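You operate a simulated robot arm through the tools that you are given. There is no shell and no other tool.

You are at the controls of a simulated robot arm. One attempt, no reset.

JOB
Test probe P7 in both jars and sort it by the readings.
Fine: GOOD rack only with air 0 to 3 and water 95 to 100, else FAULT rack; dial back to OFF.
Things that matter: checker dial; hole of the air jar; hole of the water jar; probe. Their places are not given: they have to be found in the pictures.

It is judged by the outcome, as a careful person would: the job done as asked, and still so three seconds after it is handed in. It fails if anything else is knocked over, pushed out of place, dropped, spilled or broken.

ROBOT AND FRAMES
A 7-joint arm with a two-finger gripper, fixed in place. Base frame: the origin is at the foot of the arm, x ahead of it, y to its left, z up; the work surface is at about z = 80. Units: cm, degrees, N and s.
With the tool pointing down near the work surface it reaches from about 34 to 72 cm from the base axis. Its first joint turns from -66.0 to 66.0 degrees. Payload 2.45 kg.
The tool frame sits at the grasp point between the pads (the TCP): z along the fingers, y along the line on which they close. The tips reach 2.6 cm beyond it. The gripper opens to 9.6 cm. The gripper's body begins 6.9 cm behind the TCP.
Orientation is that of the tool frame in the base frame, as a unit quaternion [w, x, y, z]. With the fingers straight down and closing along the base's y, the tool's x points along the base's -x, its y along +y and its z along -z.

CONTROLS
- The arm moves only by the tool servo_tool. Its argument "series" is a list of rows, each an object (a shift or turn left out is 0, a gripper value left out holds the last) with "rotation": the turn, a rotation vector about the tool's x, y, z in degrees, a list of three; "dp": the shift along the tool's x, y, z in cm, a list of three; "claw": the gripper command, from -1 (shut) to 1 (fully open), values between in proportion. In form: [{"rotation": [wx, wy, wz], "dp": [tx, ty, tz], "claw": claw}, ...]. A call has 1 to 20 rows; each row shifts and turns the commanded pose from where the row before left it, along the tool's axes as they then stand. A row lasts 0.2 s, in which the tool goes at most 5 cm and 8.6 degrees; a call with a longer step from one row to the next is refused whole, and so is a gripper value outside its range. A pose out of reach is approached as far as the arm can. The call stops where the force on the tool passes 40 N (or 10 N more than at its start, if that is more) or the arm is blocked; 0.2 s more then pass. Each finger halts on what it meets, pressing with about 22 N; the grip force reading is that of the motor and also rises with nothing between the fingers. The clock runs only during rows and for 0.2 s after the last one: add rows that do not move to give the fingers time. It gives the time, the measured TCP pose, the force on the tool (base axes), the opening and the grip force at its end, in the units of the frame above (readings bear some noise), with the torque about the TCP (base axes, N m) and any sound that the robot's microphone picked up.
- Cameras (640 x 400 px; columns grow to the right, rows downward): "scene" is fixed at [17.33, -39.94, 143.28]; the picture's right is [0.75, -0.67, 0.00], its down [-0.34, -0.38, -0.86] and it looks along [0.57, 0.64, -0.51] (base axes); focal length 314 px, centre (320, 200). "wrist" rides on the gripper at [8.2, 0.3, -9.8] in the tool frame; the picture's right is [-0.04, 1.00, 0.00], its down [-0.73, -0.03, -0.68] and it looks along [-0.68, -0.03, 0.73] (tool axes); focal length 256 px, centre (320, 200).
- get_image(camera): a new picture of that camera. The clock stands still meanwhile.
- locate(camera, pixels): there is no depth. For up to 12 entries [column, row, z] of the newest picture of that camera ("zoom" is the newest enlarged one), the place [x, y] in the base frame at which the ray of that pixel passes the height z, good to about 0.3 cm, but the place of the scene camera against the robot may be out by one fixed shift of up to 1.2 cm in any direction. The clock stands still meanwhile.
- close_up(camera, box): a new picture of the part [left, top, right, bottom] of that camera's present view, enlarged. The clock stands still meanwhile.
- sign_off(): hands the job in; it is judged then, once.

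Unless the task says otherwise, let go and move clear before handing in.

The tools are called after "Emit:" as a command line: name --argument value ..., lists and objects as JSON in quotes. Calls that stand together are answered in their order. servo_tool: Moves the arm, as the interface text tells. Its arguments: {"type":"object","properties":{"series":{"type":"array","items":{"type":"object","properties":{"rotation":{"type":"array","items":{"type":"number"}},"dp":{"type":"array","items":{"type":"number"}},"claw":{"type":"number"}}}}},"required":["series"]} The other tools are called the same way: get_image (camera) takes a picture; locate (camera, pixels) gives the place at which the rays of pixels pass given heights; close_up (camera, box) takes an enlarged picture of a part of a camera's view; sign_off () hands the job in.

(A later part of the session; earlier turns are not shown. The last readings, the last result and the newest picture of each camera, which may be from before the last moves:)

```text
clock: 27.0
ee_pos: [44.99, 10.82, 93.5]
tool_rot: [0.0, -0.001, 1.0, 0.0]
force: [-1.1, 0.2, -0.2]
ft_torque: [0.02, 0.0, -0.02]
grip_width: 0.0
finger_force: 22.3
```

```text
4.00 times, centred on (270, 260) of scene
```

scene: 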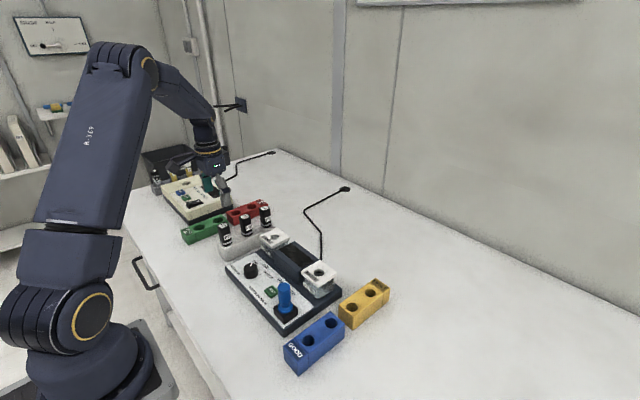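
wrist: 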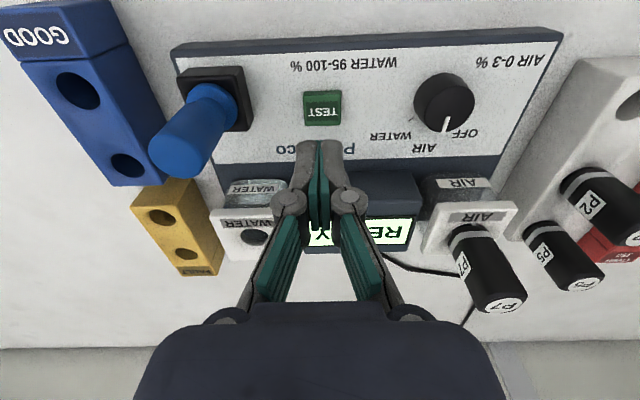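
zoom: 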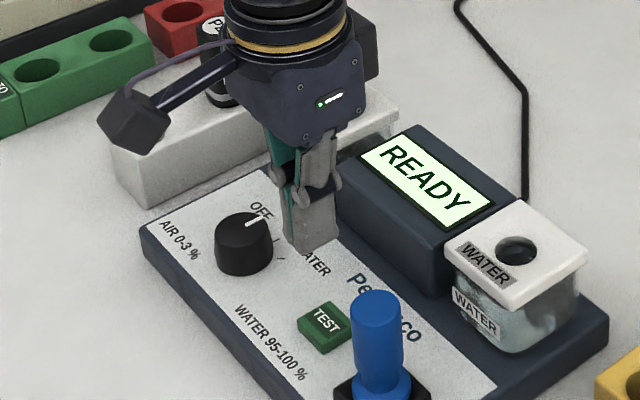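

TEST is right below the fingertips (button top at (322,110)). I'll check its height with locate, then press gently.

Emit:
locate --camera "wrist" --pixels '[[322.6, 110.4, 83], [322.6, 110.4, 84], [322.6, 110.4, 84.5], [323, 91, 83], [344, 110, 84]]'

Emit:
servo_tool --series '[{"dp": [-0.3, 0.2, 2.5]}, {"dp": [0, 0, 2.0]}, {"dp": [0, 0, 0]}]'

Emit:
close_up --camera "wrist" --box '[240, 60, 400, 220]'

Emit:
close_up --camera "scene" --box '[230, 220, 330, 310]'

```text
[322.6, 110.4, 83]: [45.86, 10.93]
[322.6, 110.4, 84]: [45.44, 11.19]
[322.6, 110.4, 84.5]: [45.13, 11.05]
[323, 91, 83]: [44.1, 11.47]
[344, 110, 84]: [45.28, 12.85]
```

```text
clock: 27.8
ee_pos: [45.3, 10.94, 89.0]
tool_rot: [0.001, -0.001, 1.0, 0.0]
force: [0.2, 0.3, 0.2]
ft_torque: [0.0, 0.02, 0.04]
grip_width: 0.0
finger_force: 21.3
```

```text
2.50 times, centred on (320, 140) of wrist
```

zoom: 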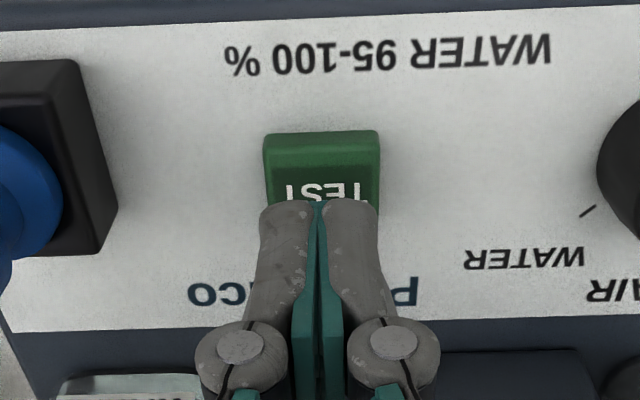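

```text
4.44 times, centred on (280, 265) of scene
```

zoom: 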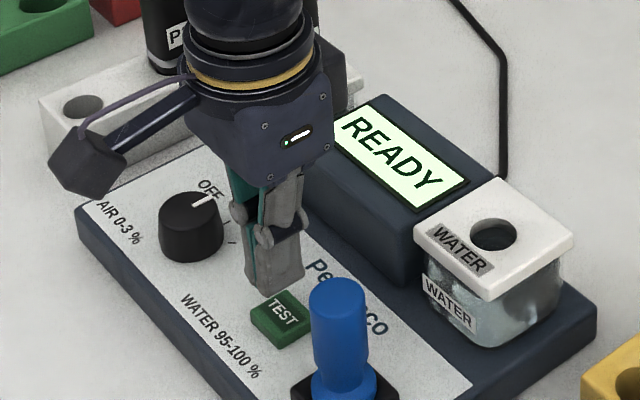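

Tips are directly above TEST. I'll descend in shrinking steps and look at display and force.

Emit:
servo_tool --series '[{"dp": [0, 0, 1.0]}, {"dp": [0, 0, 0.7]}, {"dp": [0, 0, 0.3]}, {"dp": [0, 0, 0.2]}, {"dp": [0, 0, 0]}]'

Emit:
close_up --camera "scene" --box '[230, 220, 330, 310]'

```text
clock: 29.0
ee_pos: [45.27, 10.86, 86.8]
tool_rot: [0.0, 0.0, 1.0, -0.001]
force: [0.3, -0.8, 0.0]
ft_torque: [0.01, -0.02, 0.01]
grip_width: 0.0
finger_force: 22.3
```

```text
4.44 times, centred on (280, 265) of scene
```

zoom: 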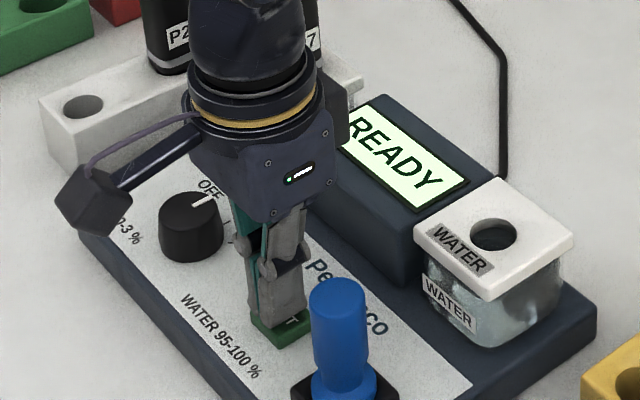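

Still no contact at TCP z 86.8; continue in small steps.

Emit:
servo_tool --series '[{"dp": [0, 0, 0.15]}, {"dp": [0, 0, 0.15]}, {"dp": [0, 0, 0.15]}, {"dp": [0, 0, 0]}]'

Emit:
close_up --camera "scene" --box '[230, 220, 330, 310]'

```text
clock: 30.0
ee_pos: [45.3, 10.97, 86.29]
tool_rot: [0.0, 0.0, 1.0, 0.0]
force: [-0.2, 0.5, -0.2]
ft_torque: [-0.01, -0.01, 0.0]
grip_width: 0.01
finger_force: 22.5
```

```text
4.44 times, centred on (280, 265) of scene
```

zoom: 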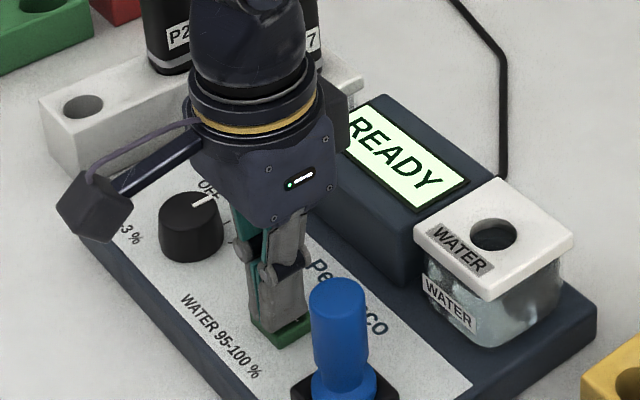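

Emit:
servo_tool --series '[{"dp": [0, 0, 0.15]}, {"dp": [0, 0, 0.15]}, {"dp": [0, 0, 0.1]}, {"dp": [0, 0, 0]}]'

Emit:
close_up --camera "scene" --box '[230, 220, 330, 310]'

Emit:
close_up --camera "wrist" --box '[240, 60, 400, 220]'

```text
clock: 31.0
ee_pos: [45.21, 10.94, 85.96]
tool_rot: [0.0, 0.0, 1.0, 0.0]
force: [-0.3, -0.1, 1.6]
ft_torque: [-0.01, 0.01, 0.04]
grip_width: 0.58
finger_force: 28.8
heard: click
```

```text
4.44 times, centred on (280, 265) of scene
```

zoom: 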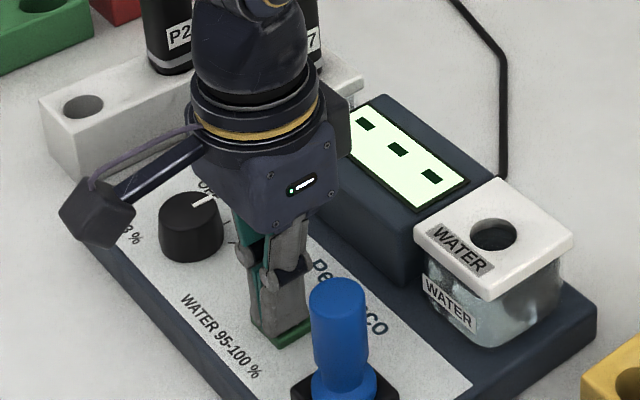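

```text
2.50 times, centred on (320, 140) of wrist
```

zoom: 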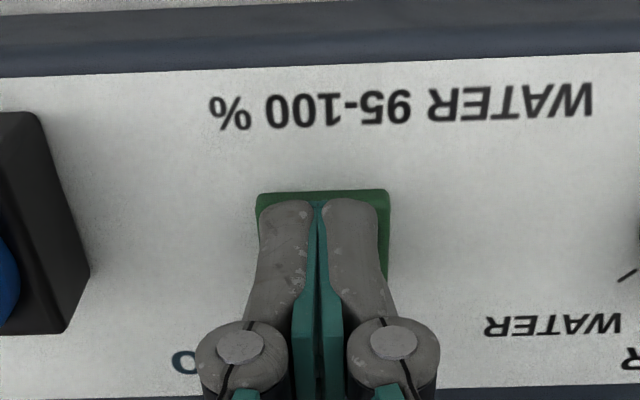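

A click was heard and the display shows "- - -" (measuring). I'll lift off and wait for the reading.

Emit:
servo_tool --series '[{"dp": [0, 0, -1.5]}, {"dp": [0, 0, -3]}, {"dp": [0, 0, -3]}, {"dp": [0, 0, 0]}, {"dp": [0, 0, 0]}, {"dp": [0, 0, 0]}, {"dp": [0, 0, 0]}, {"dp": [0, 0, 0]}]'

Emit:
close_up --camera "scene" --box '[210, 210, 330, 310]'

```text
clock: 32.8
ee_pos: [45.18, 10.95, 93.37]
tool_rot: [0.0, -0.001, 1.0, 0.0]
force: [-1.1, -1.0, 0.3]
ft_torque: [-0.02, -0.05, 0.0]
grip_width: 0.0
finger_force: 29.2
```

```text
4.00 times, centred on (270, 260) of scene
```

zoom: 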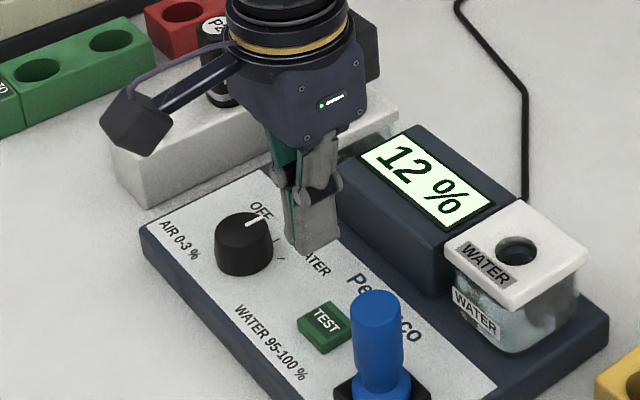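

The display shows 12 %. I'll wait a little and look again closely to be sure it's steady.

Emit:
servo_tool --series '[{"dp": [0, 0, -1]}, {"dp": [0, 0, 0]}, {"dp": [0, 0, 0]}, {"dp": [0, 0, 0]}, {"dp": [0, 0, 0]}, {"dp": [0, 0, 0]}, {"dp": [0, 0, 0]}, {"dp": [0, 0, 0]}, {"dp": [0, 0, 0]}, {"dp": [0, 0, 0]}]'

Emit:
close_up --camera "scene" --box '[270, 230, 340, 280]'

Emit:
close_up --camera "scene" --box '[230, 240, 290, 290]'

```text
clock: 35.0
ee_pos: [45.11, 10.96, 94.24]
tool_rot: [0.0, 0.0, 1.0, -0.001]
force: [-0.1, -0.2, -0.4]
ft_torque: [-0.03, -0.04, 0.0]
grip_width: 0.0
finger_force: 29.3
```

```text
8.00 times, centred on (305, 255) of scene
```

zoom: 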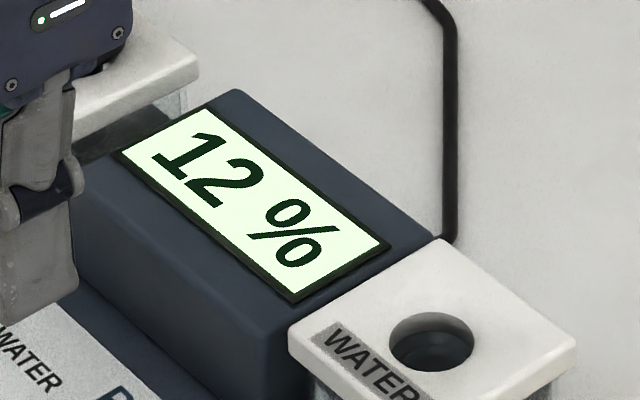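

```text
8.00 times, centred on (260, 265) of scene
```

zoom: 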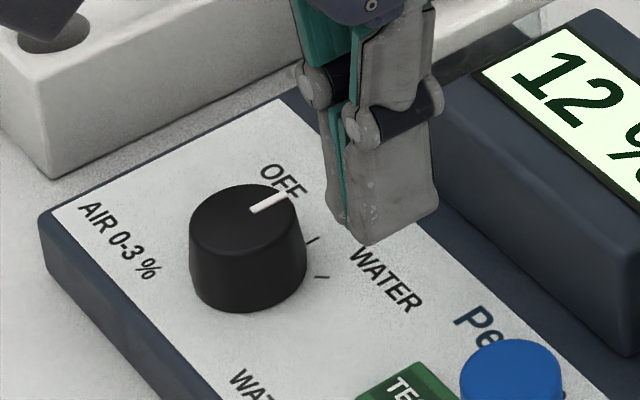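

Air reading is a steady 12 % (out of 0–3), dial pointer on AIR. Now I'll fetch P7 from the air jar for the water test.

Emit:
servo_tool --series '[{"dp": [0, 0, -4.5], "claw": -0.05}, {"dp": [0, 0, -4.3]}, {"dp": [-2.6, 3.2, 0]}, {"dp": [-2.6, 3.2, 0]}, {"dp": [-2.65, 3.2, 0]}, {"dp": [-2.65, 3.17, 0]}, {"dp": [0, 0, 3]}, {"dp": [0, 0, 0]}, {"dp": [0, 0, 0]}]'

Emit:
get_image --camera "wrist"

Emit:
close_up --camera "wrist" --box '[250, 80, 390, 200]'

```text
clock: 37.0
ee_pos: [55.73, 23.69, 100.49]
tool_rot: [-0.001, -0.001, 1.0, 0.0]
force: [-0.4, 0.5, 0.1]
ft_torque: [-0.02, 0.01, -0.03]
grip_width: 4.55
finger_force: 0.1
```

```text
taken
```

wrist: 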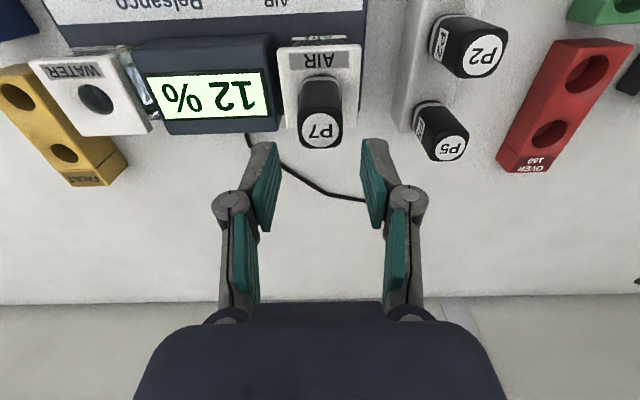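

```text
3.33 times, centred on (320, 140) of wrist
```

zoom: 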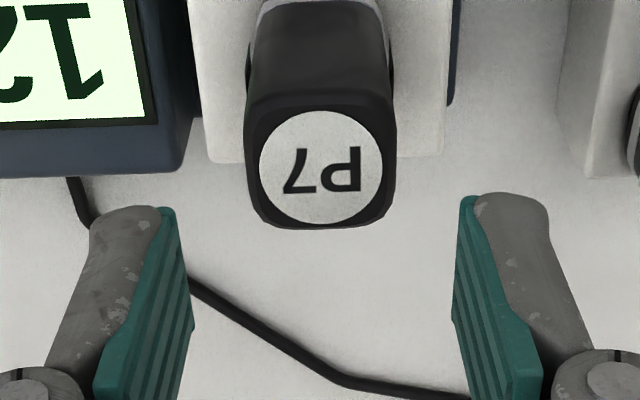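

P7's top (320,130) is exactly where expected under the gripper. Descend, grip, and lift.

Emit:
servo_tool --series '[{"dp": [0, 0, 3]}, {"dp": [0, 0, 3]}, {"dp": [0, 0, 2.6]}, {"dp": [0, 0, 0]}, {"claw": -1}, {"claw": -1}, {"claw": -1}, {"dp": [0, 0, -1]}, {"dp": [0, 0, -1.5]}, {"dp": [0, 0, -2.5]}, {"dp": [0, 0, -2.5]}, {"dp": [0, 0, -2]}, {"dp": [0, 0, 0]}]'

Emit:
get_image --camera "wrist"

Emit:
close_up --camera "scene" --box '[230, 180, 370, 290]'

```text
clock: 39.8
ee_pos: [55.76, 23.65, 101.13]
tool_rot: [0.0, -0.001, 1.0, 0.0]
force: [-0.2, -0.5, -1.8]
ft_torque: [0.0, -0.02, 0.02]
grip_width: 2.94
finger_force: 22.3
```

```text
taken
```

wrist: 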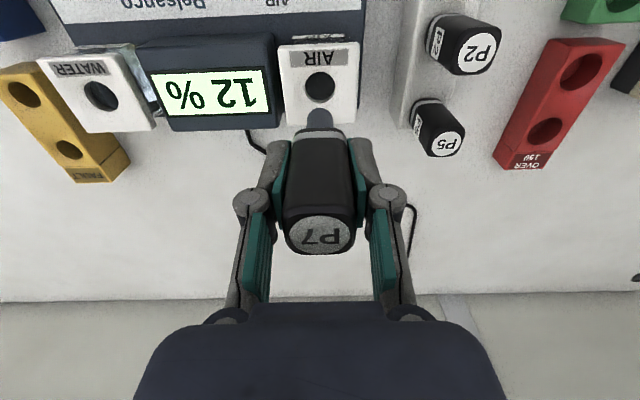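

```text
3.64 times, centred on (300, 235) of scene
```

zoom: 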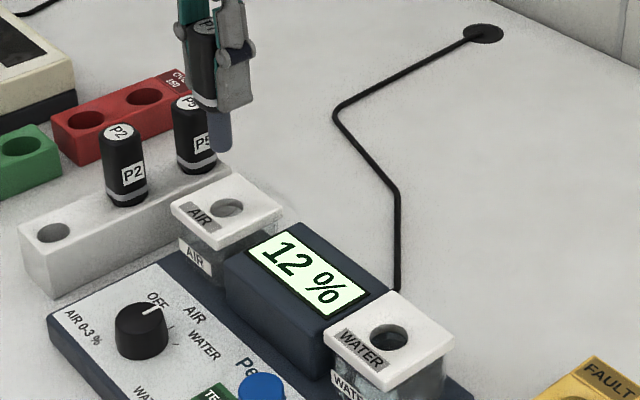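

P7 is out again, and the jar stayed in place. I'll locate the water hole at the lid height (z≈87.7) found from the air jar.

Emit:
locate --camera "wrist" --pixels '[[320, 86, 87.7], [101, 96, 87.7]]'

Emit:
locate --camera "zoom" --pixels '[[228, 208, 87.7], [389, 338, 87.7]]'

Emit:
servo_tool --series '[{"dp": [0, -4.8, 0]}, {"dp": [0, -4.8, 0]}, {"dp": [0, -4.8, 0]}, {"dp": [0, -4.8, 0]}, {"dp": [0, 0, 0]}, {"dp": [0, 0, 0]}]'

Emit:
get_image --camera "wrist"

Emit:
close_up --camera "wrist" --box '[260, 60, 380, 180]'

Emit:
close_up --camera "scene" --box '[270, 210, 370, 300]'

```text
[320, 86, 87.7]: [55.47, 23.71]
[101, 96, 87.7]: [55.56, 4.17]
```

```text
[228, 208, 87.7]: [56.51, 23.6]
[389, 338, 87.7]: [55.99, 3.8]
```

```text
clock: 41.2
ee_pos: [55.65, 4.46, 101.0]
tool_rot: [0.0, -0.001, 1.0, 0.0]
force: [-0.1, 1.1, -1.3]
ft_torque: [0.01, 0.01, 0.0]
grip_width: 2.89
finger_force: 22.2
```

```text
taken
```

wrist: 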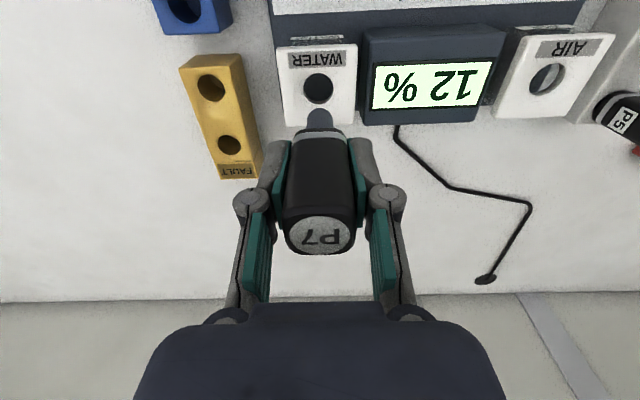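

```text
3.33 times, centred on (320, 120) of wrist
```

zoom: 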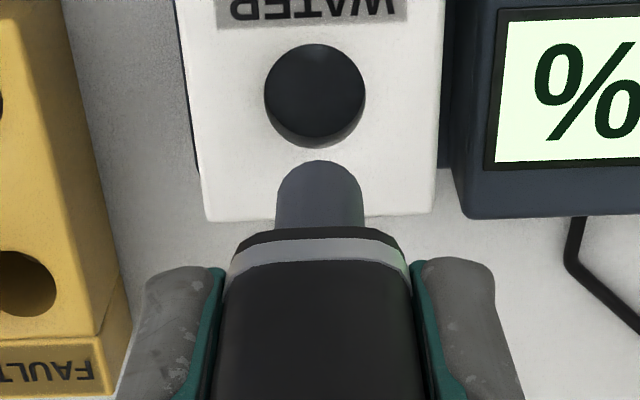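

```text
4.44 times, centred on (320, 255) of scene
```

zoom: 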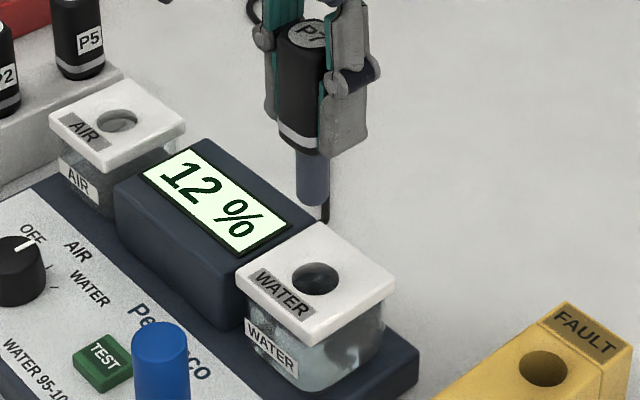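

The water hole is at zoom (315,95) vs sensor col 320, so shift y by −0.13 and descend to just above the lid.

Emit:
servo_tool --series '[{"dp": [0, -0.13, 2]}, {"dp": [0, 0, 2]}, {"dp": [0, 0, 0]}, {"dp": [0, 0, 0]}]'

Emit:
close_up --camera "wrist" --box '[260, 60, 380, 180]'

Emit:
close_up --camera "scene" --box '[285, 230, 355, 290]'

```text
clock: 42.2
ee_pos: [55.8, 4.28, 97.06]
tool_rot: [0.0, 0.0, 1.0, -0.001]
force: [0.0, 0.8, -1.2]
ft_torque: [0.0, 0.03, -0.02]
grip_width: 2.93
finger_force: 21.7
```

```text
3.33 times, centred on (320, 120) of wrist
```

zoom: 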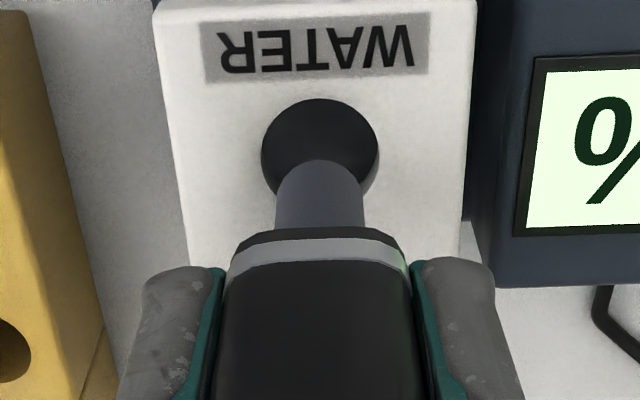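

```text
6.67 times, centred on (320, 260) of scene
```

zoom: 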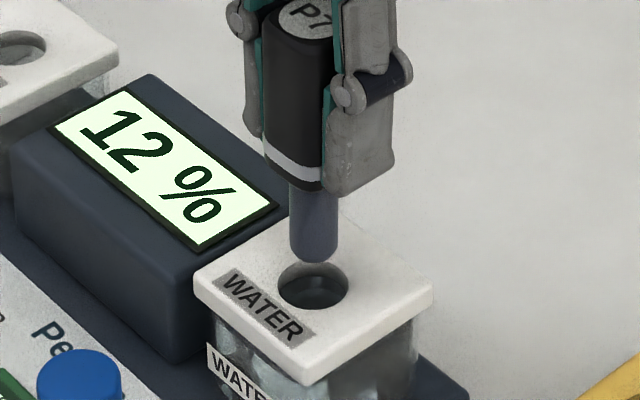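

Aligned in both views (scene: sensor col 315, hole col 314). A −0.2 cm x trim, then lower into the hole.

Emit:
servo_tool --series '[{"dp": [0.2, 0, 0.8]}, {"dp": [0, 0, 0.8]}, {"dp": [0, 0, 0.7]}, {"dp": [0, 0, 0]}]'

Emit:
close_up --camera "wrist" --box '[260, 60, 380, 180]'

Emit:
close_up --camera "scene" --box '[285, 230, 355, 290]'

```text
clock: 43.2
ee_pos: [55.62, 4.29, 94.76]
tool_rot: [0.0, 0.0, 1.0, 0.0]
force: [1.1, -0.4, -0.3]
ft_torque: [-0.01, -0.03, 0.03]
grip_width: 2.9
finger_force: 21.9
```

```text
3.33 times, centred on (320, 120) of wrist
```

zoom: 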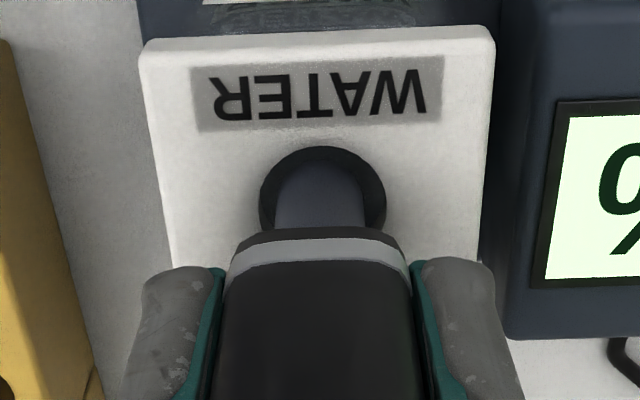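

```text
6.67 times, centred on (320, 260) of scene
```

zoom: 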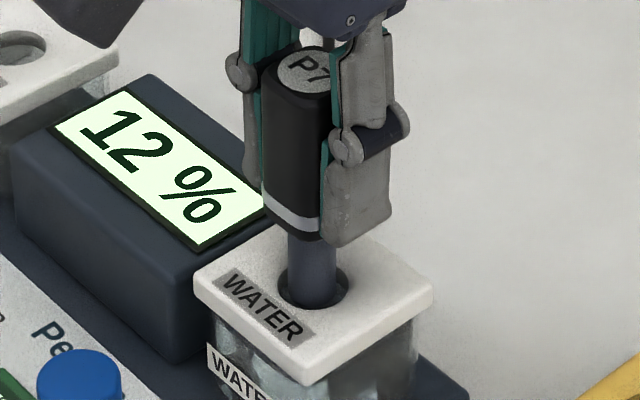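

The sensor is inside the water hole with rim visible all around. Continue down to seating height (~91.8).

Emit:
servo_tool --series '[{"dp": [0, 0, 0.7]}, {"dp": [0, 0, 0.7]}, {"dp": [0, 0, 0.6]}, {"dp": [0, 0, 0.4]}, {"dp": [0, 0, 0.25]}, {"dp": [0, 0, 0.15]}, {"dp": [0, 0, 0.1]}, {"dp": [0, 0, 0.1]}, {"dp": [0, 0, 0]}]'

Emit:
close_up --camera "wrist" --box '[260, 60, 380, 180]'

Emit:
close_up --camera "scene" --box '[285, 230, 355, 290]'

```text
clock: 45.2
ee_pos: [55.69, 4.44, 91.82]
tool_rot: [0.0, 0.0, 1.0, 0.0]
force: [0.4, 0.3, 0.0]
ft_torque: [0.01, 0.01, -0.02]
grip_width: 2.91
finger_force: 21.8
```

```text
3.33 times, centred on (320, 120) of wrist
```

zoom: 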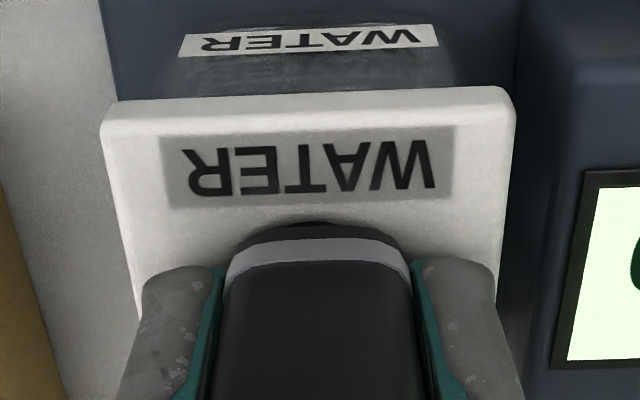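

```text
6.67 times, centred on (320, 260) of scene
```

zoom: 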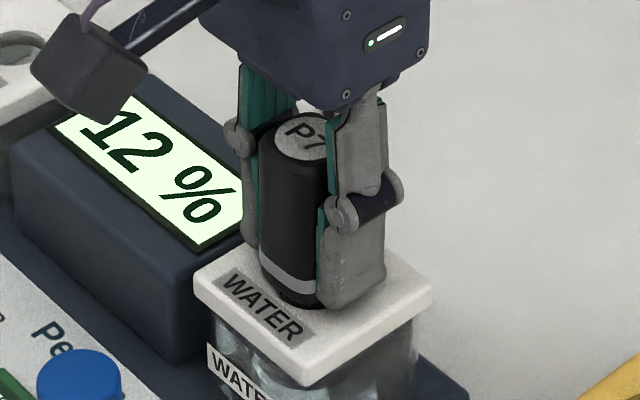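

Emit:
servo_tool --series '[{"dp": [0, 0, 0.08]}, {"dp": [0, 0, 0.08]}, {"dp": [0, 0, 0]}]'

```text
clock: 46.0
ee_pos: [55.49, 4.41, 91.73]
tool_rot: [0.0, 0.0, 1.0, 0.0]
force: [0.0, 0.1, -1.4]
ft_torque: [-0.01, 0.0, 0.01]
grip_width: 2.93
finger_force: 22.6
```

No contact yet at 91.73; two more small steps.

Emit:
servo_tool --series '[{"dp": [0, 0, 0.1]}, {"dp": [0, 0, 0.05]}, {"dp": [0, 0, 0]}]'

Emit:
close_up --camera "scene" --box '[285, 230, 355, 290]'

```text
clock: 46.8
ee_pos: [55.57, 4.26, 91.67]
tool_rot: [0.0, 0.0, 1.0, 0.0]
force: [-1.9, -1.5, 16.9]
ft_torque: [-0.04, 0.23, 0.02]
grip_width: 2.92
finger_force: 22.6
```

```text
6.67 times, centred on (320, 260) of scene
```

zoom: 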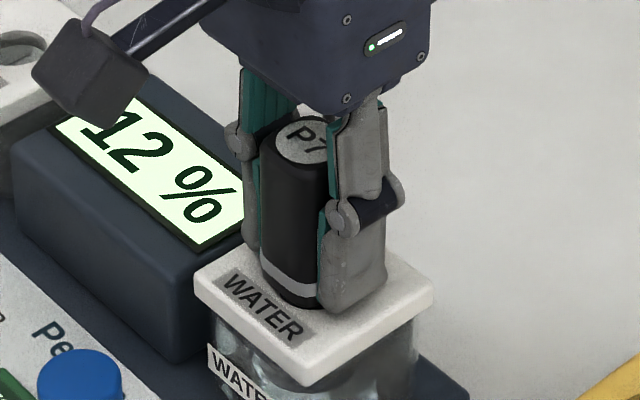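

Seated with a 17 N push. Relax slightly, release, rise, then go over to the dial.

Emit:
servo_tool --series '[{"dp": [0, 0, -0.15], "claw": -0.15}, {"claw": -0.15}, {"claw": -0.15}, {"dp": [0, 0, -1.5]}, {"dp": [0, 0, -3]}, {"dp": [0, 0, -4]}, {"dp": [0, 0, -3]}, {"dp": [0, 0, 0]}]'

Emit:
close_up --camera "scene" --box '[230, 200, 370, 310]'

```text
clock: 48.6
ee_pos: [55.6, 4.56, 102.94]
tool_rot: [0.001, 0.0, 1.0, 0.0]
force: [0.2, 0.2, -0.9]
ft_torque: [0.01, -0.01, -0.03]
grip_width: 4.06
finger_force: 0.0
```

```text
3.64 times, centred on (300, 255) of scene
```

zoom: 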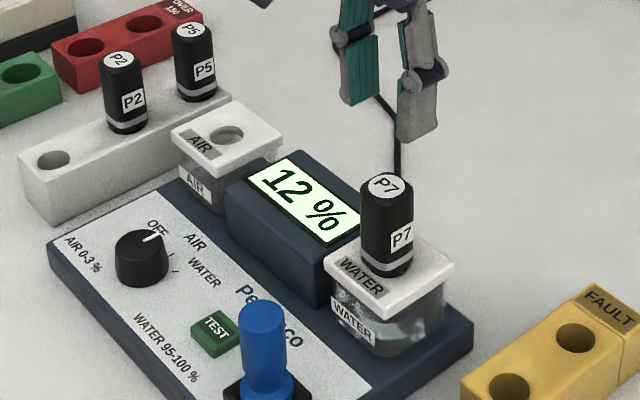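

P7 stands upright in the water jar. Back to the dial.

Emit:
servo_tool --series '[{"dp": [2.68, 3.92, 0], "claw": 0.25}, {"dp": [2.68, 3.92, 0]}, {"dp": [2.68, 3.92, 0]}, {"dp": [2.68, 3.92, 0]}, {"dp": [0, 0, 4]}, {"dp": [0, 0, 4]}, {"dp": [0, 0, 1.5]}, {"dp": [0, 0, 0]}, {"dp": [0, 0, 0]}]'

Emit:
close_up --camera "wrist" --box '[240, 60, 400, 190]'

```text
clock: 50.6
ee_pos: [44.75, 19.73, 93.79]
tool_rot: [0.0, 0.0, 1.0, 0.0]
force: [0.5, 0.1, 0.5]
ft_torque: [0.01, -0.02, -0.01]
grip_width: 5.99
finger_force: 0.0
```

```text
3.08 times, centred on (320, 125) of wrist
```

zoom: 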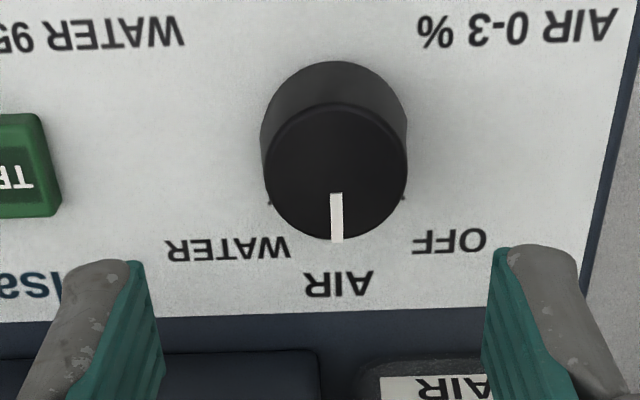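

The pointer sits exactly at AIR. The knob is 0.4 cm off in y, so I'll correct, descend, grip and turn another 40° toward WATER.

Emit:
servo_tool --series '[{"dp": [-0.1, 0.4, 3]}, {"dp": [0, 0, 2.6]}, {"dp": [0, 0, 1.8]}, {"dp": [0, 0, 0]}, {"claw": -0.3}, {"claw": -0.3}, {"claw": -0.3}, {"claw": -0.3}, {"rotation": [0, 0, 8]}, {"rotation": [0, 0, 8]}, {"rotation": [0, 0, 8]}, {"rotation": [0, 0, 8]}, {"rotation": [0, 0, 8]}, {"dp": [0, 0, 0]}, {"dp": [0, 0, 0]}]'

Emit:
close_up --camera "scene" --box '[210, 210, 330, 310]'

Emit:
close_up --camera "wrist" --box '[220, 40, 420, 220]'

```text
clock: 53.8
ee_pos: [44.87, 20.55, 86.32]
tool_rot: [0.0, 0.342, 0.94, 0.0]
force: [-2.9, -5.8, 2.3]
ft_torque: [-0.21, 0.11, 0.0]
grip_width: 3.82
finger_force: 3.4
```

```text
4.00 times, centred on (270, 260) of scene
```

zoom: 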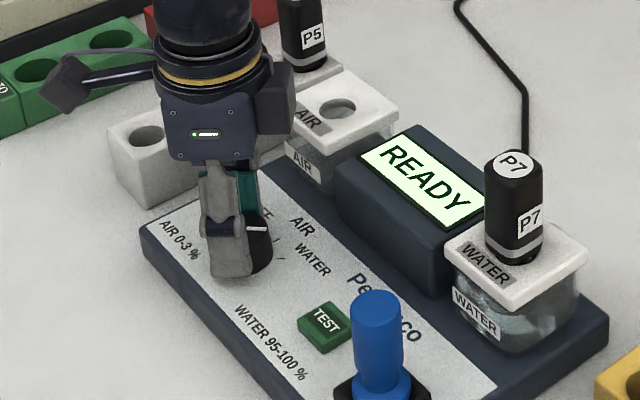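

```text
2.22 times, centred on (320, 130) of wrist
```

zoom: 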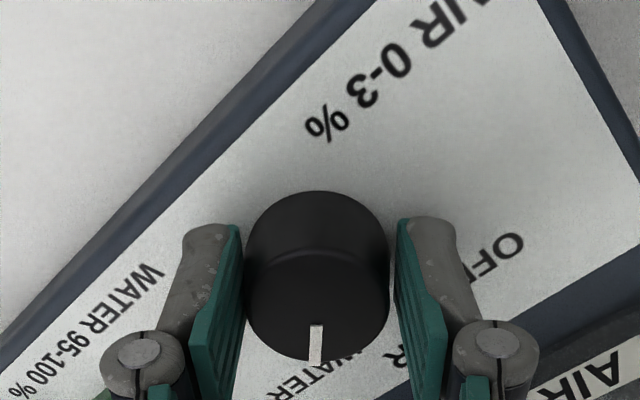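

The pointer turned and the display went back to READY. Release, rise, and verify the pointer.

Emit:
servo_tool --series '[{"claw": 0.25}, {"claw": 0.25}, {"claw": 0.25}, {"claw": 0.25}, {"dp": [0, 0, -3]}, {"dp": [0, 0, -4.2]}, {"rotation": [0, 0, -8]}, {"rotation": [0, 0, -8]}, {"rotation": [0, 0, -8]}, {"rotation": [0, 0, -8]}, {"rotation": [0, 0, -8]}, {"dp": [0, 0, 0]}]'

Emit:
close_up --camera "wrist" --box '[240, 60, 400, 190]'

Emit:
close_up --camera "scene" --box '[210, 210, 330, 310]'

```text
clock: 56.4
ee_pos: [44.96, 20.61, 93.35]
tool_rot: [-0.001, -0.002, 1.0, 0.0]
force: [-0.8, 0.5, -0.2]
ft_torque: [0.0, 0.01, 0.01]
grip_width: 5.98
finger_force: 0.1
```

```text
3.08 times, centred on (320, 125) of wrist
```

zoom: 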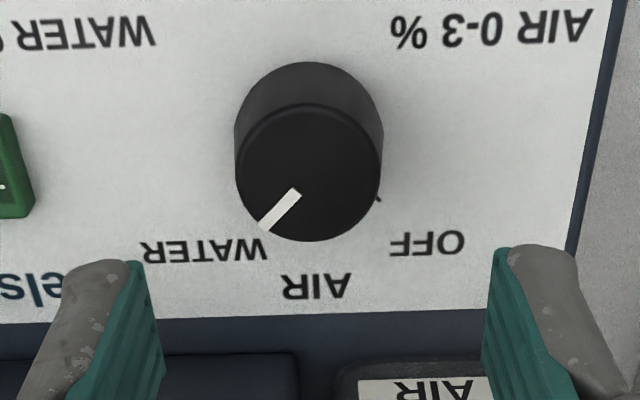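

```text
4.00 times, centred on (270, 260) of scene
```

zoom: 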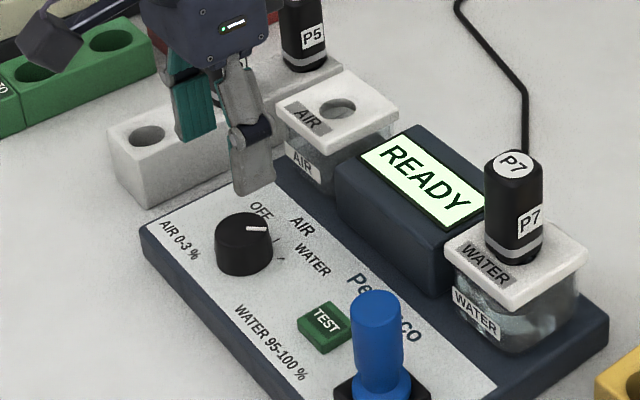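

Pointer is now on WATER and the display reads READY. Going to press TEST again at (45.3, 10.9).

Emit:
servo_tool --series '[{"dp": [-0.15, -4.85, 0], "claw": -1}, {"dp": [-0.15, -4.85, 0]}, {"dp": [0, 0, 0]}, {"dp": [0, 0, 0]}, {"dp": [0, 0, 3]}, {"dp": [0, 0, 2.5]}, {"dp": [0, 0, 0.9]}, {"dp": [0, 0, 0]}]'

Emit:
close_up --camera "wrist" --box '[240, 60, 400, 220]'

```text
clock: 58.2
ee_pos: [45.36, 10.69, 87.12]
tool_rot: [0.001, 0.0, 1.0, 0.0]
force: [0.0, -1.3, 0.4]
ft_torque: [0.01, -0.02, 0.03]
grip_width: 0.0
finger_force: 21.8
```

```text
2.50 times, centred on (320, 140) of wrist
```

zoom: 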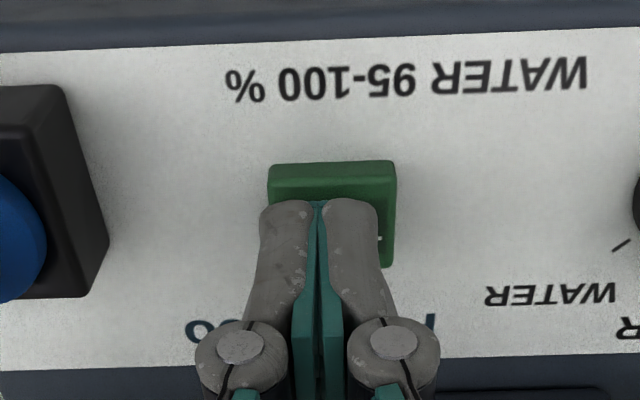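

Fingertips are above TEST (slightly left, so +0.25 in y). Press in small steps to the earlier click height (~85.9).

Emit:
servo_tool --series '[{"dp": [0, 0.25, 0.4]}, {"dp": [0, 0, 0.3]}, {"dp": [0, 0, 0.2]}, {"dp": [0, 0, 0.15]}, {"dp": [0, 0, 0.1]}, {"dp": [0, 0, 0]}]'

Emit:
close_up --camera "scene" --box '[230, 220, 330, 310]'

```text
clock: 59.6
ee_pos: [45.35, 11.11, 85.87]
tool_rot: [0.0, -0.001, 1.0, 0.0]
force: [0.9, 0.1, 1.9]
ft_torque: [0.03, -0.04, 0.0]
grip_width: 0.59
finger_force: 28.4
heard: click
```

```text
4.44 times, centred on (280, 265) of scene
```

zoom: 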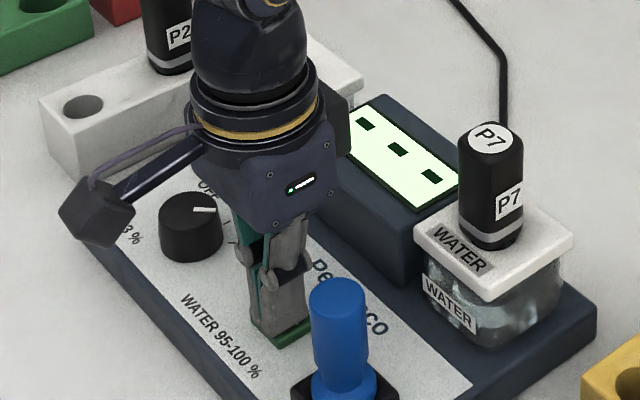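

Click heard and the display shows "- - -". Lift off and wait for the water reading.

Emit:
servo_tool --series '[{"dp": [0, 0, -1.5]}, {"dp": [0, 0, -3]}, {"dp": [0, 0, -3]}, {"dp": [0, 0, 0]}, {"dp": [0, 0, 0]}, {"dp": [0, 0, 0]}, {"dp": [0, 0, 0]}, {"dp": [0, 0, 0]}, {"dp": [0, 0, 0]}, {"dp": [0, 0, 0]}, {"dp": [0, 0, 0]}, {"dp": [0, 0, 0]}]'

Emit:
close_up --camera "scene" --box '[230, 210, 350, 310]'

```text
clock: 62.2
ee_pos: [45.3, 10.83, 93.53]
tool_rot: [0.0, 0.0, 1.0, 0.0]
force: [1.0, 0.4, 0.2]
ft_torque: [-0.02, 0.02, -0.03]
grip_width: 0.01
finger_force: 28.4
```

```text
4.00 times, centred on (290, 260) of scene
```

zoom: 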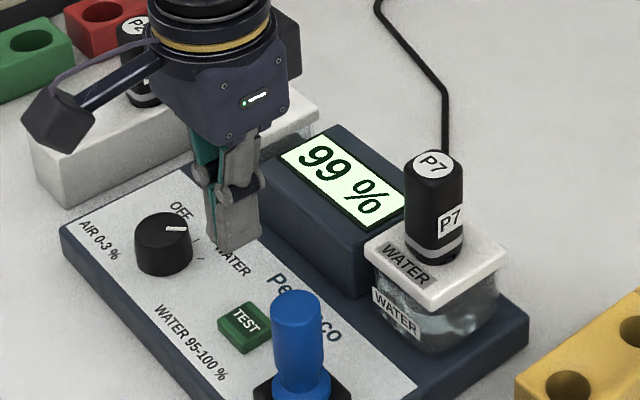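

Water is 99 % (fine), but air was 12 % (out of range): P7 goes to FAULT. First turn the dial back to OFF: hover over it with the wrist pre-turned +40°.

Emit:
servo_tool --series '[{"dp": [0.2, 4.65, 0], "claw": 0.25}, {"dp": [0.2, 4.7, 0]}, {"rotation": [0, 0, 8]}, {"rotation": [0, 0, 8]}, {"rotation": [0, 0, 8]}, {"rotation": [0, 0, 8]}, {"rotation": [0, 0, 8]}, {"dp": [0, 0, 0]}, {"dp": [0, 0, 0]}]'

Emit:
close_up --camera "wrist" --box '[240, 60, 400, 190]'

Emit:
close_up --camera "scene" --box '[230, 210, 350, 310]'

```text
clock: 64.2
ee_pos: [44.82, 20.41, 93.48]
tool_rot: [0.0, 0.342, 0.94, 0.0]
force: [-0.2, -0.5, 0.2]
ft_torque: [0.01, 0.05, 0.03]
grip_width: 5.99
finger_force: 0.0
```

```text
3.08 times, centred on (320, 125) of wrist
```

zoom: 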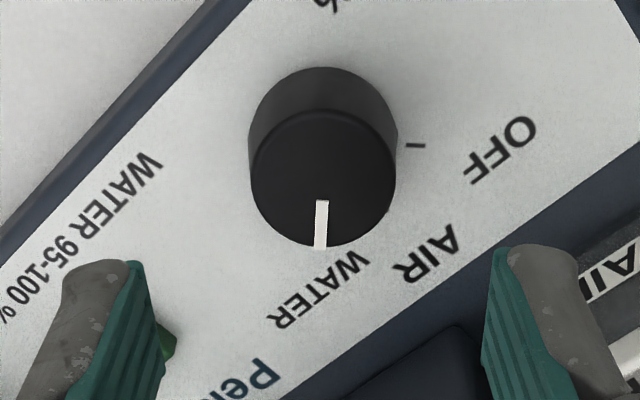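

```text
4.00 times, centred on (290, 260) of scene
```

zoom: 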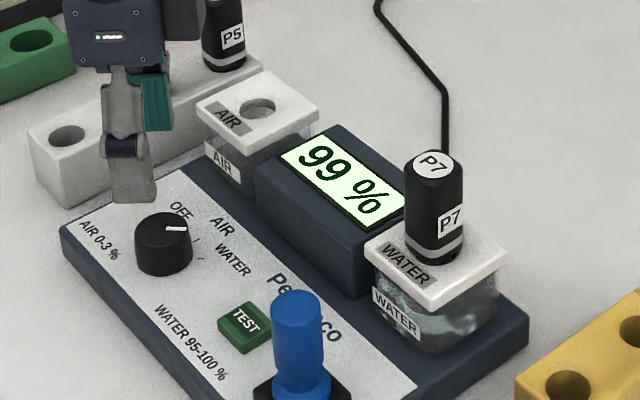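

Reading remains 99 %. The knob is centred at zoom (323,178); with a 0.25 cm correction I'll descend, grip and turn −80° back to OFF.

Emit:
servo_tool --series '[{"dp": [-0.25, 0.05, 3]}, {"dp": [0, 0, 2.6]}, {"dp": [0, 0, 1.5]}, {"dp": [0, 0, 0]}, {"claw": -0.35}, {"claw": -0.35}, {"claw": -0.35}, {"claw": -0.35}, {"rotation": [0, 0, -8]}, {"rotation": [0, 0, -8]}, {"rotation": [0, 0, -8]}, {"rotation": [0, 0, -8]}, {"rotation": [0, 0, -8]}, {"rotation": [0, 0, -8]}, {"rotation": [0, 0, -8]}, {"rotation": [0, 0, -8]}, {"rotation": [0, 0, -8]}, {"rotation": [0, 0, -8]}, {"dp": [0, 0, 0]}]'

Emit:
close_up --camera "scene" --box '[210, 210, 330, 310]'

Emit:
close_up --camera "wrist" --box '[220, 40, 420, 220]'

```text
clock: 68.2
ee_pos: [45.14, 20.23, 86.43]
tool_rot: [0.0, -0.343, 0.94, 0.0]
force: [-3.5, -12.1, 27.7]
ft_torque: [0.1, -0.31, 0.05]
grip_width: 3.61
finger_force: 44.6
```

```text
4.00 times, centred on (270, 260) of scene
```

zoom: 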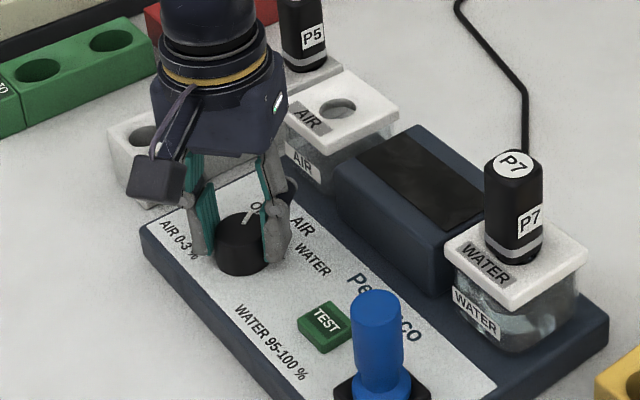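

```text
2.22 times, centred on (320, 130) of wrist
```

zoom: 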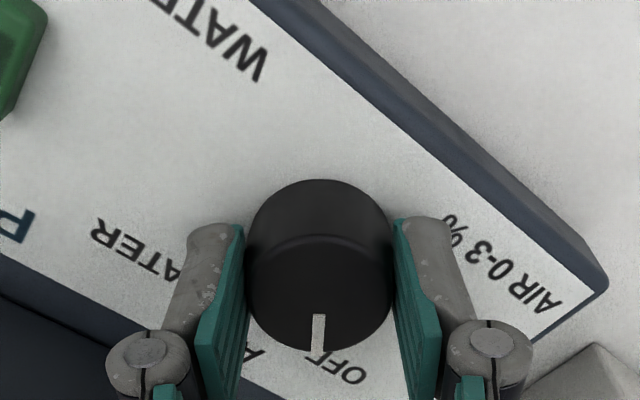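

The display went dark: the dial is at OFF. Release, rise, unturn the wrist and verify.

Emit:
servo_tool --series '[{"claw": 0.25}, {"claw": 0.25}, {"claw": 0.25}, {"claw": 0.25}, {"dp": [0, 0, -3]}, {"dp": [0, 0, -4.2]}, {"rotation": [0, 0, 8]}, {"rotation": [0, 0, 8]}, {"rotation": [0, 0, 8]}, {"rotation": [0, 0, 8]}, {"rotation": [0, 0, 8]}, {"dp": [0, 0, 0]}]'

Emit:
close_up --camera "wrist" --box '[240, 60, 400, 190]'

Emit:
close_up --camera "scene" --box '[210, 210, 330, 310]'

```text
clock: 70.8
ee_pos: [45.16, 20.33, 93.54]
tool_rot: [-0.001, 0.001, 1.0, 0.0]
force: [0.6, 0.4, -0.1]
ft_torque: [-0.04, -0.02, -0.01]
grip_width: 6.01
finger_force: 0.1
```

```text
3.08 times, centred on (320, 125) of wrist
```

zoom: 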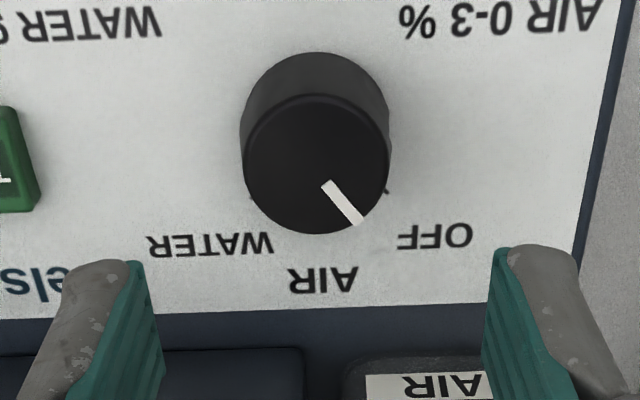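

```text
4.00 times, centred on (270, 260) of scene
```

zoom: 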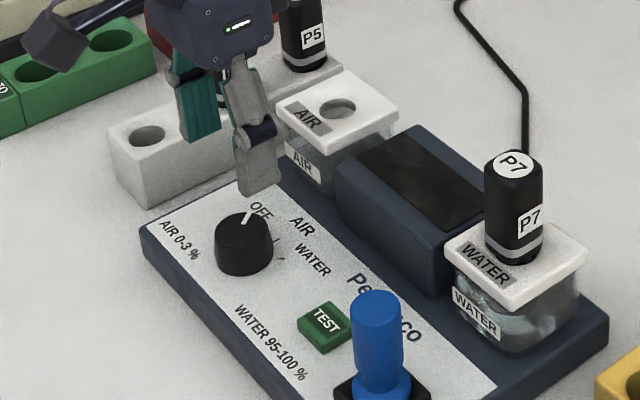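

The display is dark and the pointer is at OFF, but I want to check it's fully on the mark.

Emit:
close_up --camera "wrist" --box '[290, 80, 360, 150]'

Emit:
close_up --camera "scene" --box '[235, 245, 285, 285]'

```text
5.71 times, centred on (325, 115) of wrist
```

zoom: 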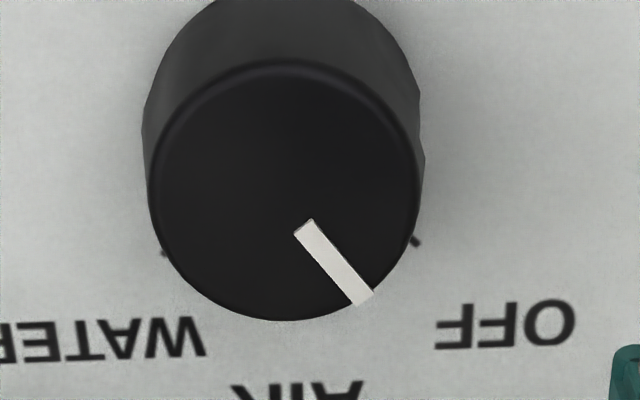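

```text
10.00 times, centred on (260, 265) of scene
```

zoom: 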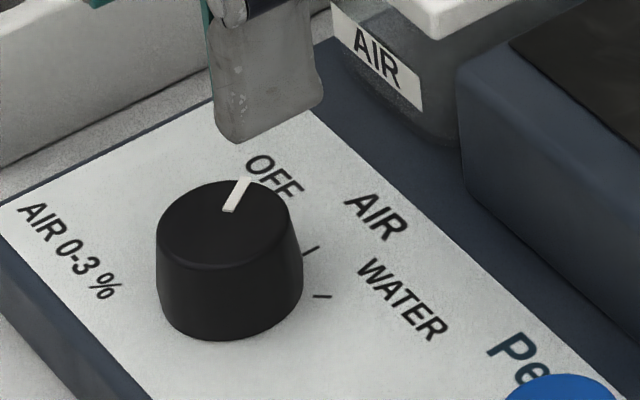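

The pointer is a few degrees short of the OFF tick (wrist zoom pointer end (365,300), tick (415,240)). I'll regrip and nudge it another −8°.

Emit:
servo_tool --series '[{"dp": [0.1, -0.15, 3]}, {"dp": [0, 0, 2.6]}, {"dp": [0, 0, 1.5]}, {"dp": [0, 0, 0]}, {"claw": -0.3}, {"claw": -0.3}, {"claw": -0.3}, {"claw": -0.3}, {"rotation": [0, 0, -4]}, {"rotation": [0, 0, -4]}, {"dp": [0, 0, 0]}, {"claw": 0.25}, {"claw": 0.25}, {"claw": 0.25}, {"claw": 0.25}, {"dp": [0, 0, -3]}, {"dp": [0, 0, -4.1]}, {"rotation": [0, 0, 8]}, {"dp": [0, 0, 0]}, {"dp": [0, 0, 0]}]'

Emit:
close_up --camera "wrist" --box '[290, 80, 360, 150]'

Emit:
close_up --camera "scene" --box '[235, 245, 285, 285]'

```text
clock: 75.0
ee_pos: [44.98, 20.21, 93.42]
tool_rot: [0.001, 0.0, 1.0, 0.0]
force: [-0.4, 0.3, -0.2]
ft_torque: [0.0, -0.01, 0.0]
grip_width: 5.99
finger_force: 0.0
```

```text
5.71 times, centred on (325, 115) of wrist
```

zoom: 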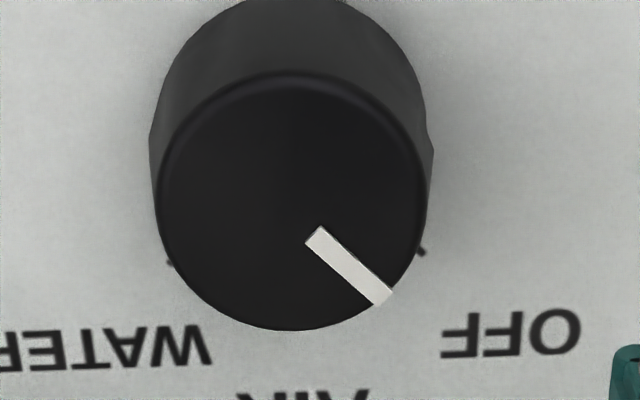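

```text
10.00 times, centred on (260, 265) of scene
```

zoom: 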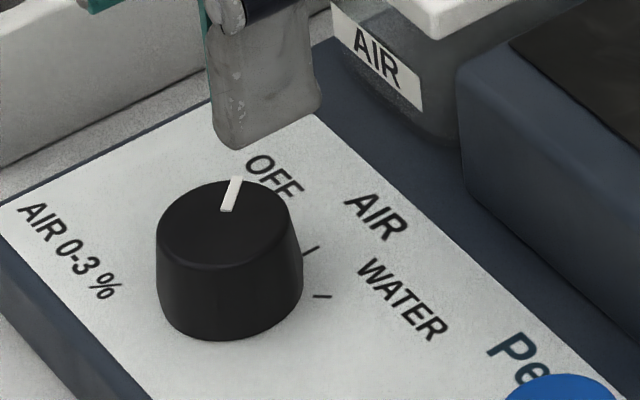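

The pointer is now on OFF as at the start. Next, fetch P7 from the water jar.

Emit:
servo_tool --series '[{"dp": [0, 0, -4.5], "claw": -0.05}, {"dp": [0, 0, -4.5]}, {"dp": [-2.65, -3.97, 0]}, {"dp": [-2.65, -3.97, 0]}, {"dp": [-2.65, -3.97, 0]}, {"dp": [-2.65, -3.97, 0]}, {"dp": [0, 0, 2]}, {"dp": [0, 0, 0]}, {"dp": [0, 0, 0]}]'

Emit:
get_image --camera "wrist"

Emit:
close_up --camera "wrist" --box '[180, 40, 400, 200]'

```text
clock: 77.0
ee_pos: [55.7, 4.24, 100.5]
tool_rot: [0.0, 0.0, 1.0, 0.0]
force: [0.1, 0.2, -0.5]
ft_torque: [-0.01, 0.0, 0.02]
grip_width: 4.55
finger_force: 0.2
```

```text
taken
```

wrist: 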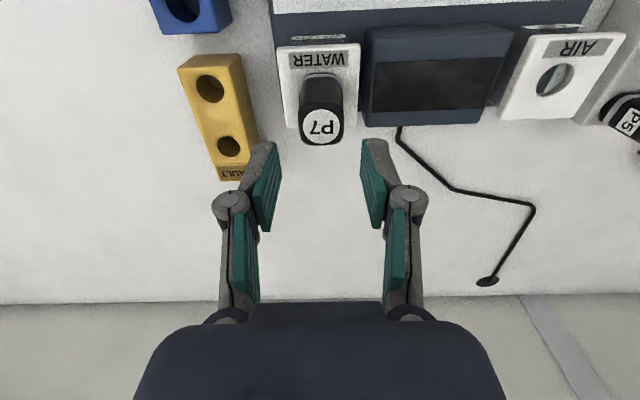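

```text
2.50 times, centred on (290, 120) of wrist
```

zoom: 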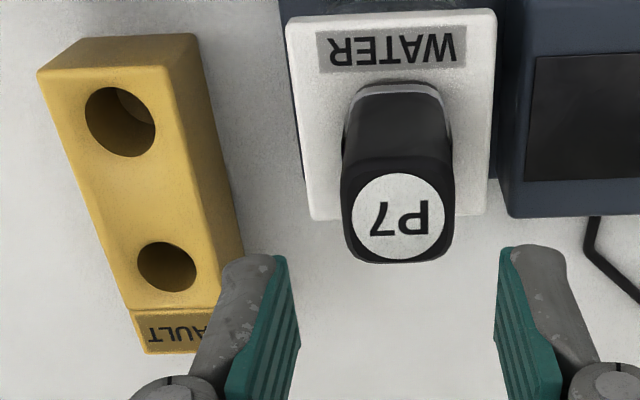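

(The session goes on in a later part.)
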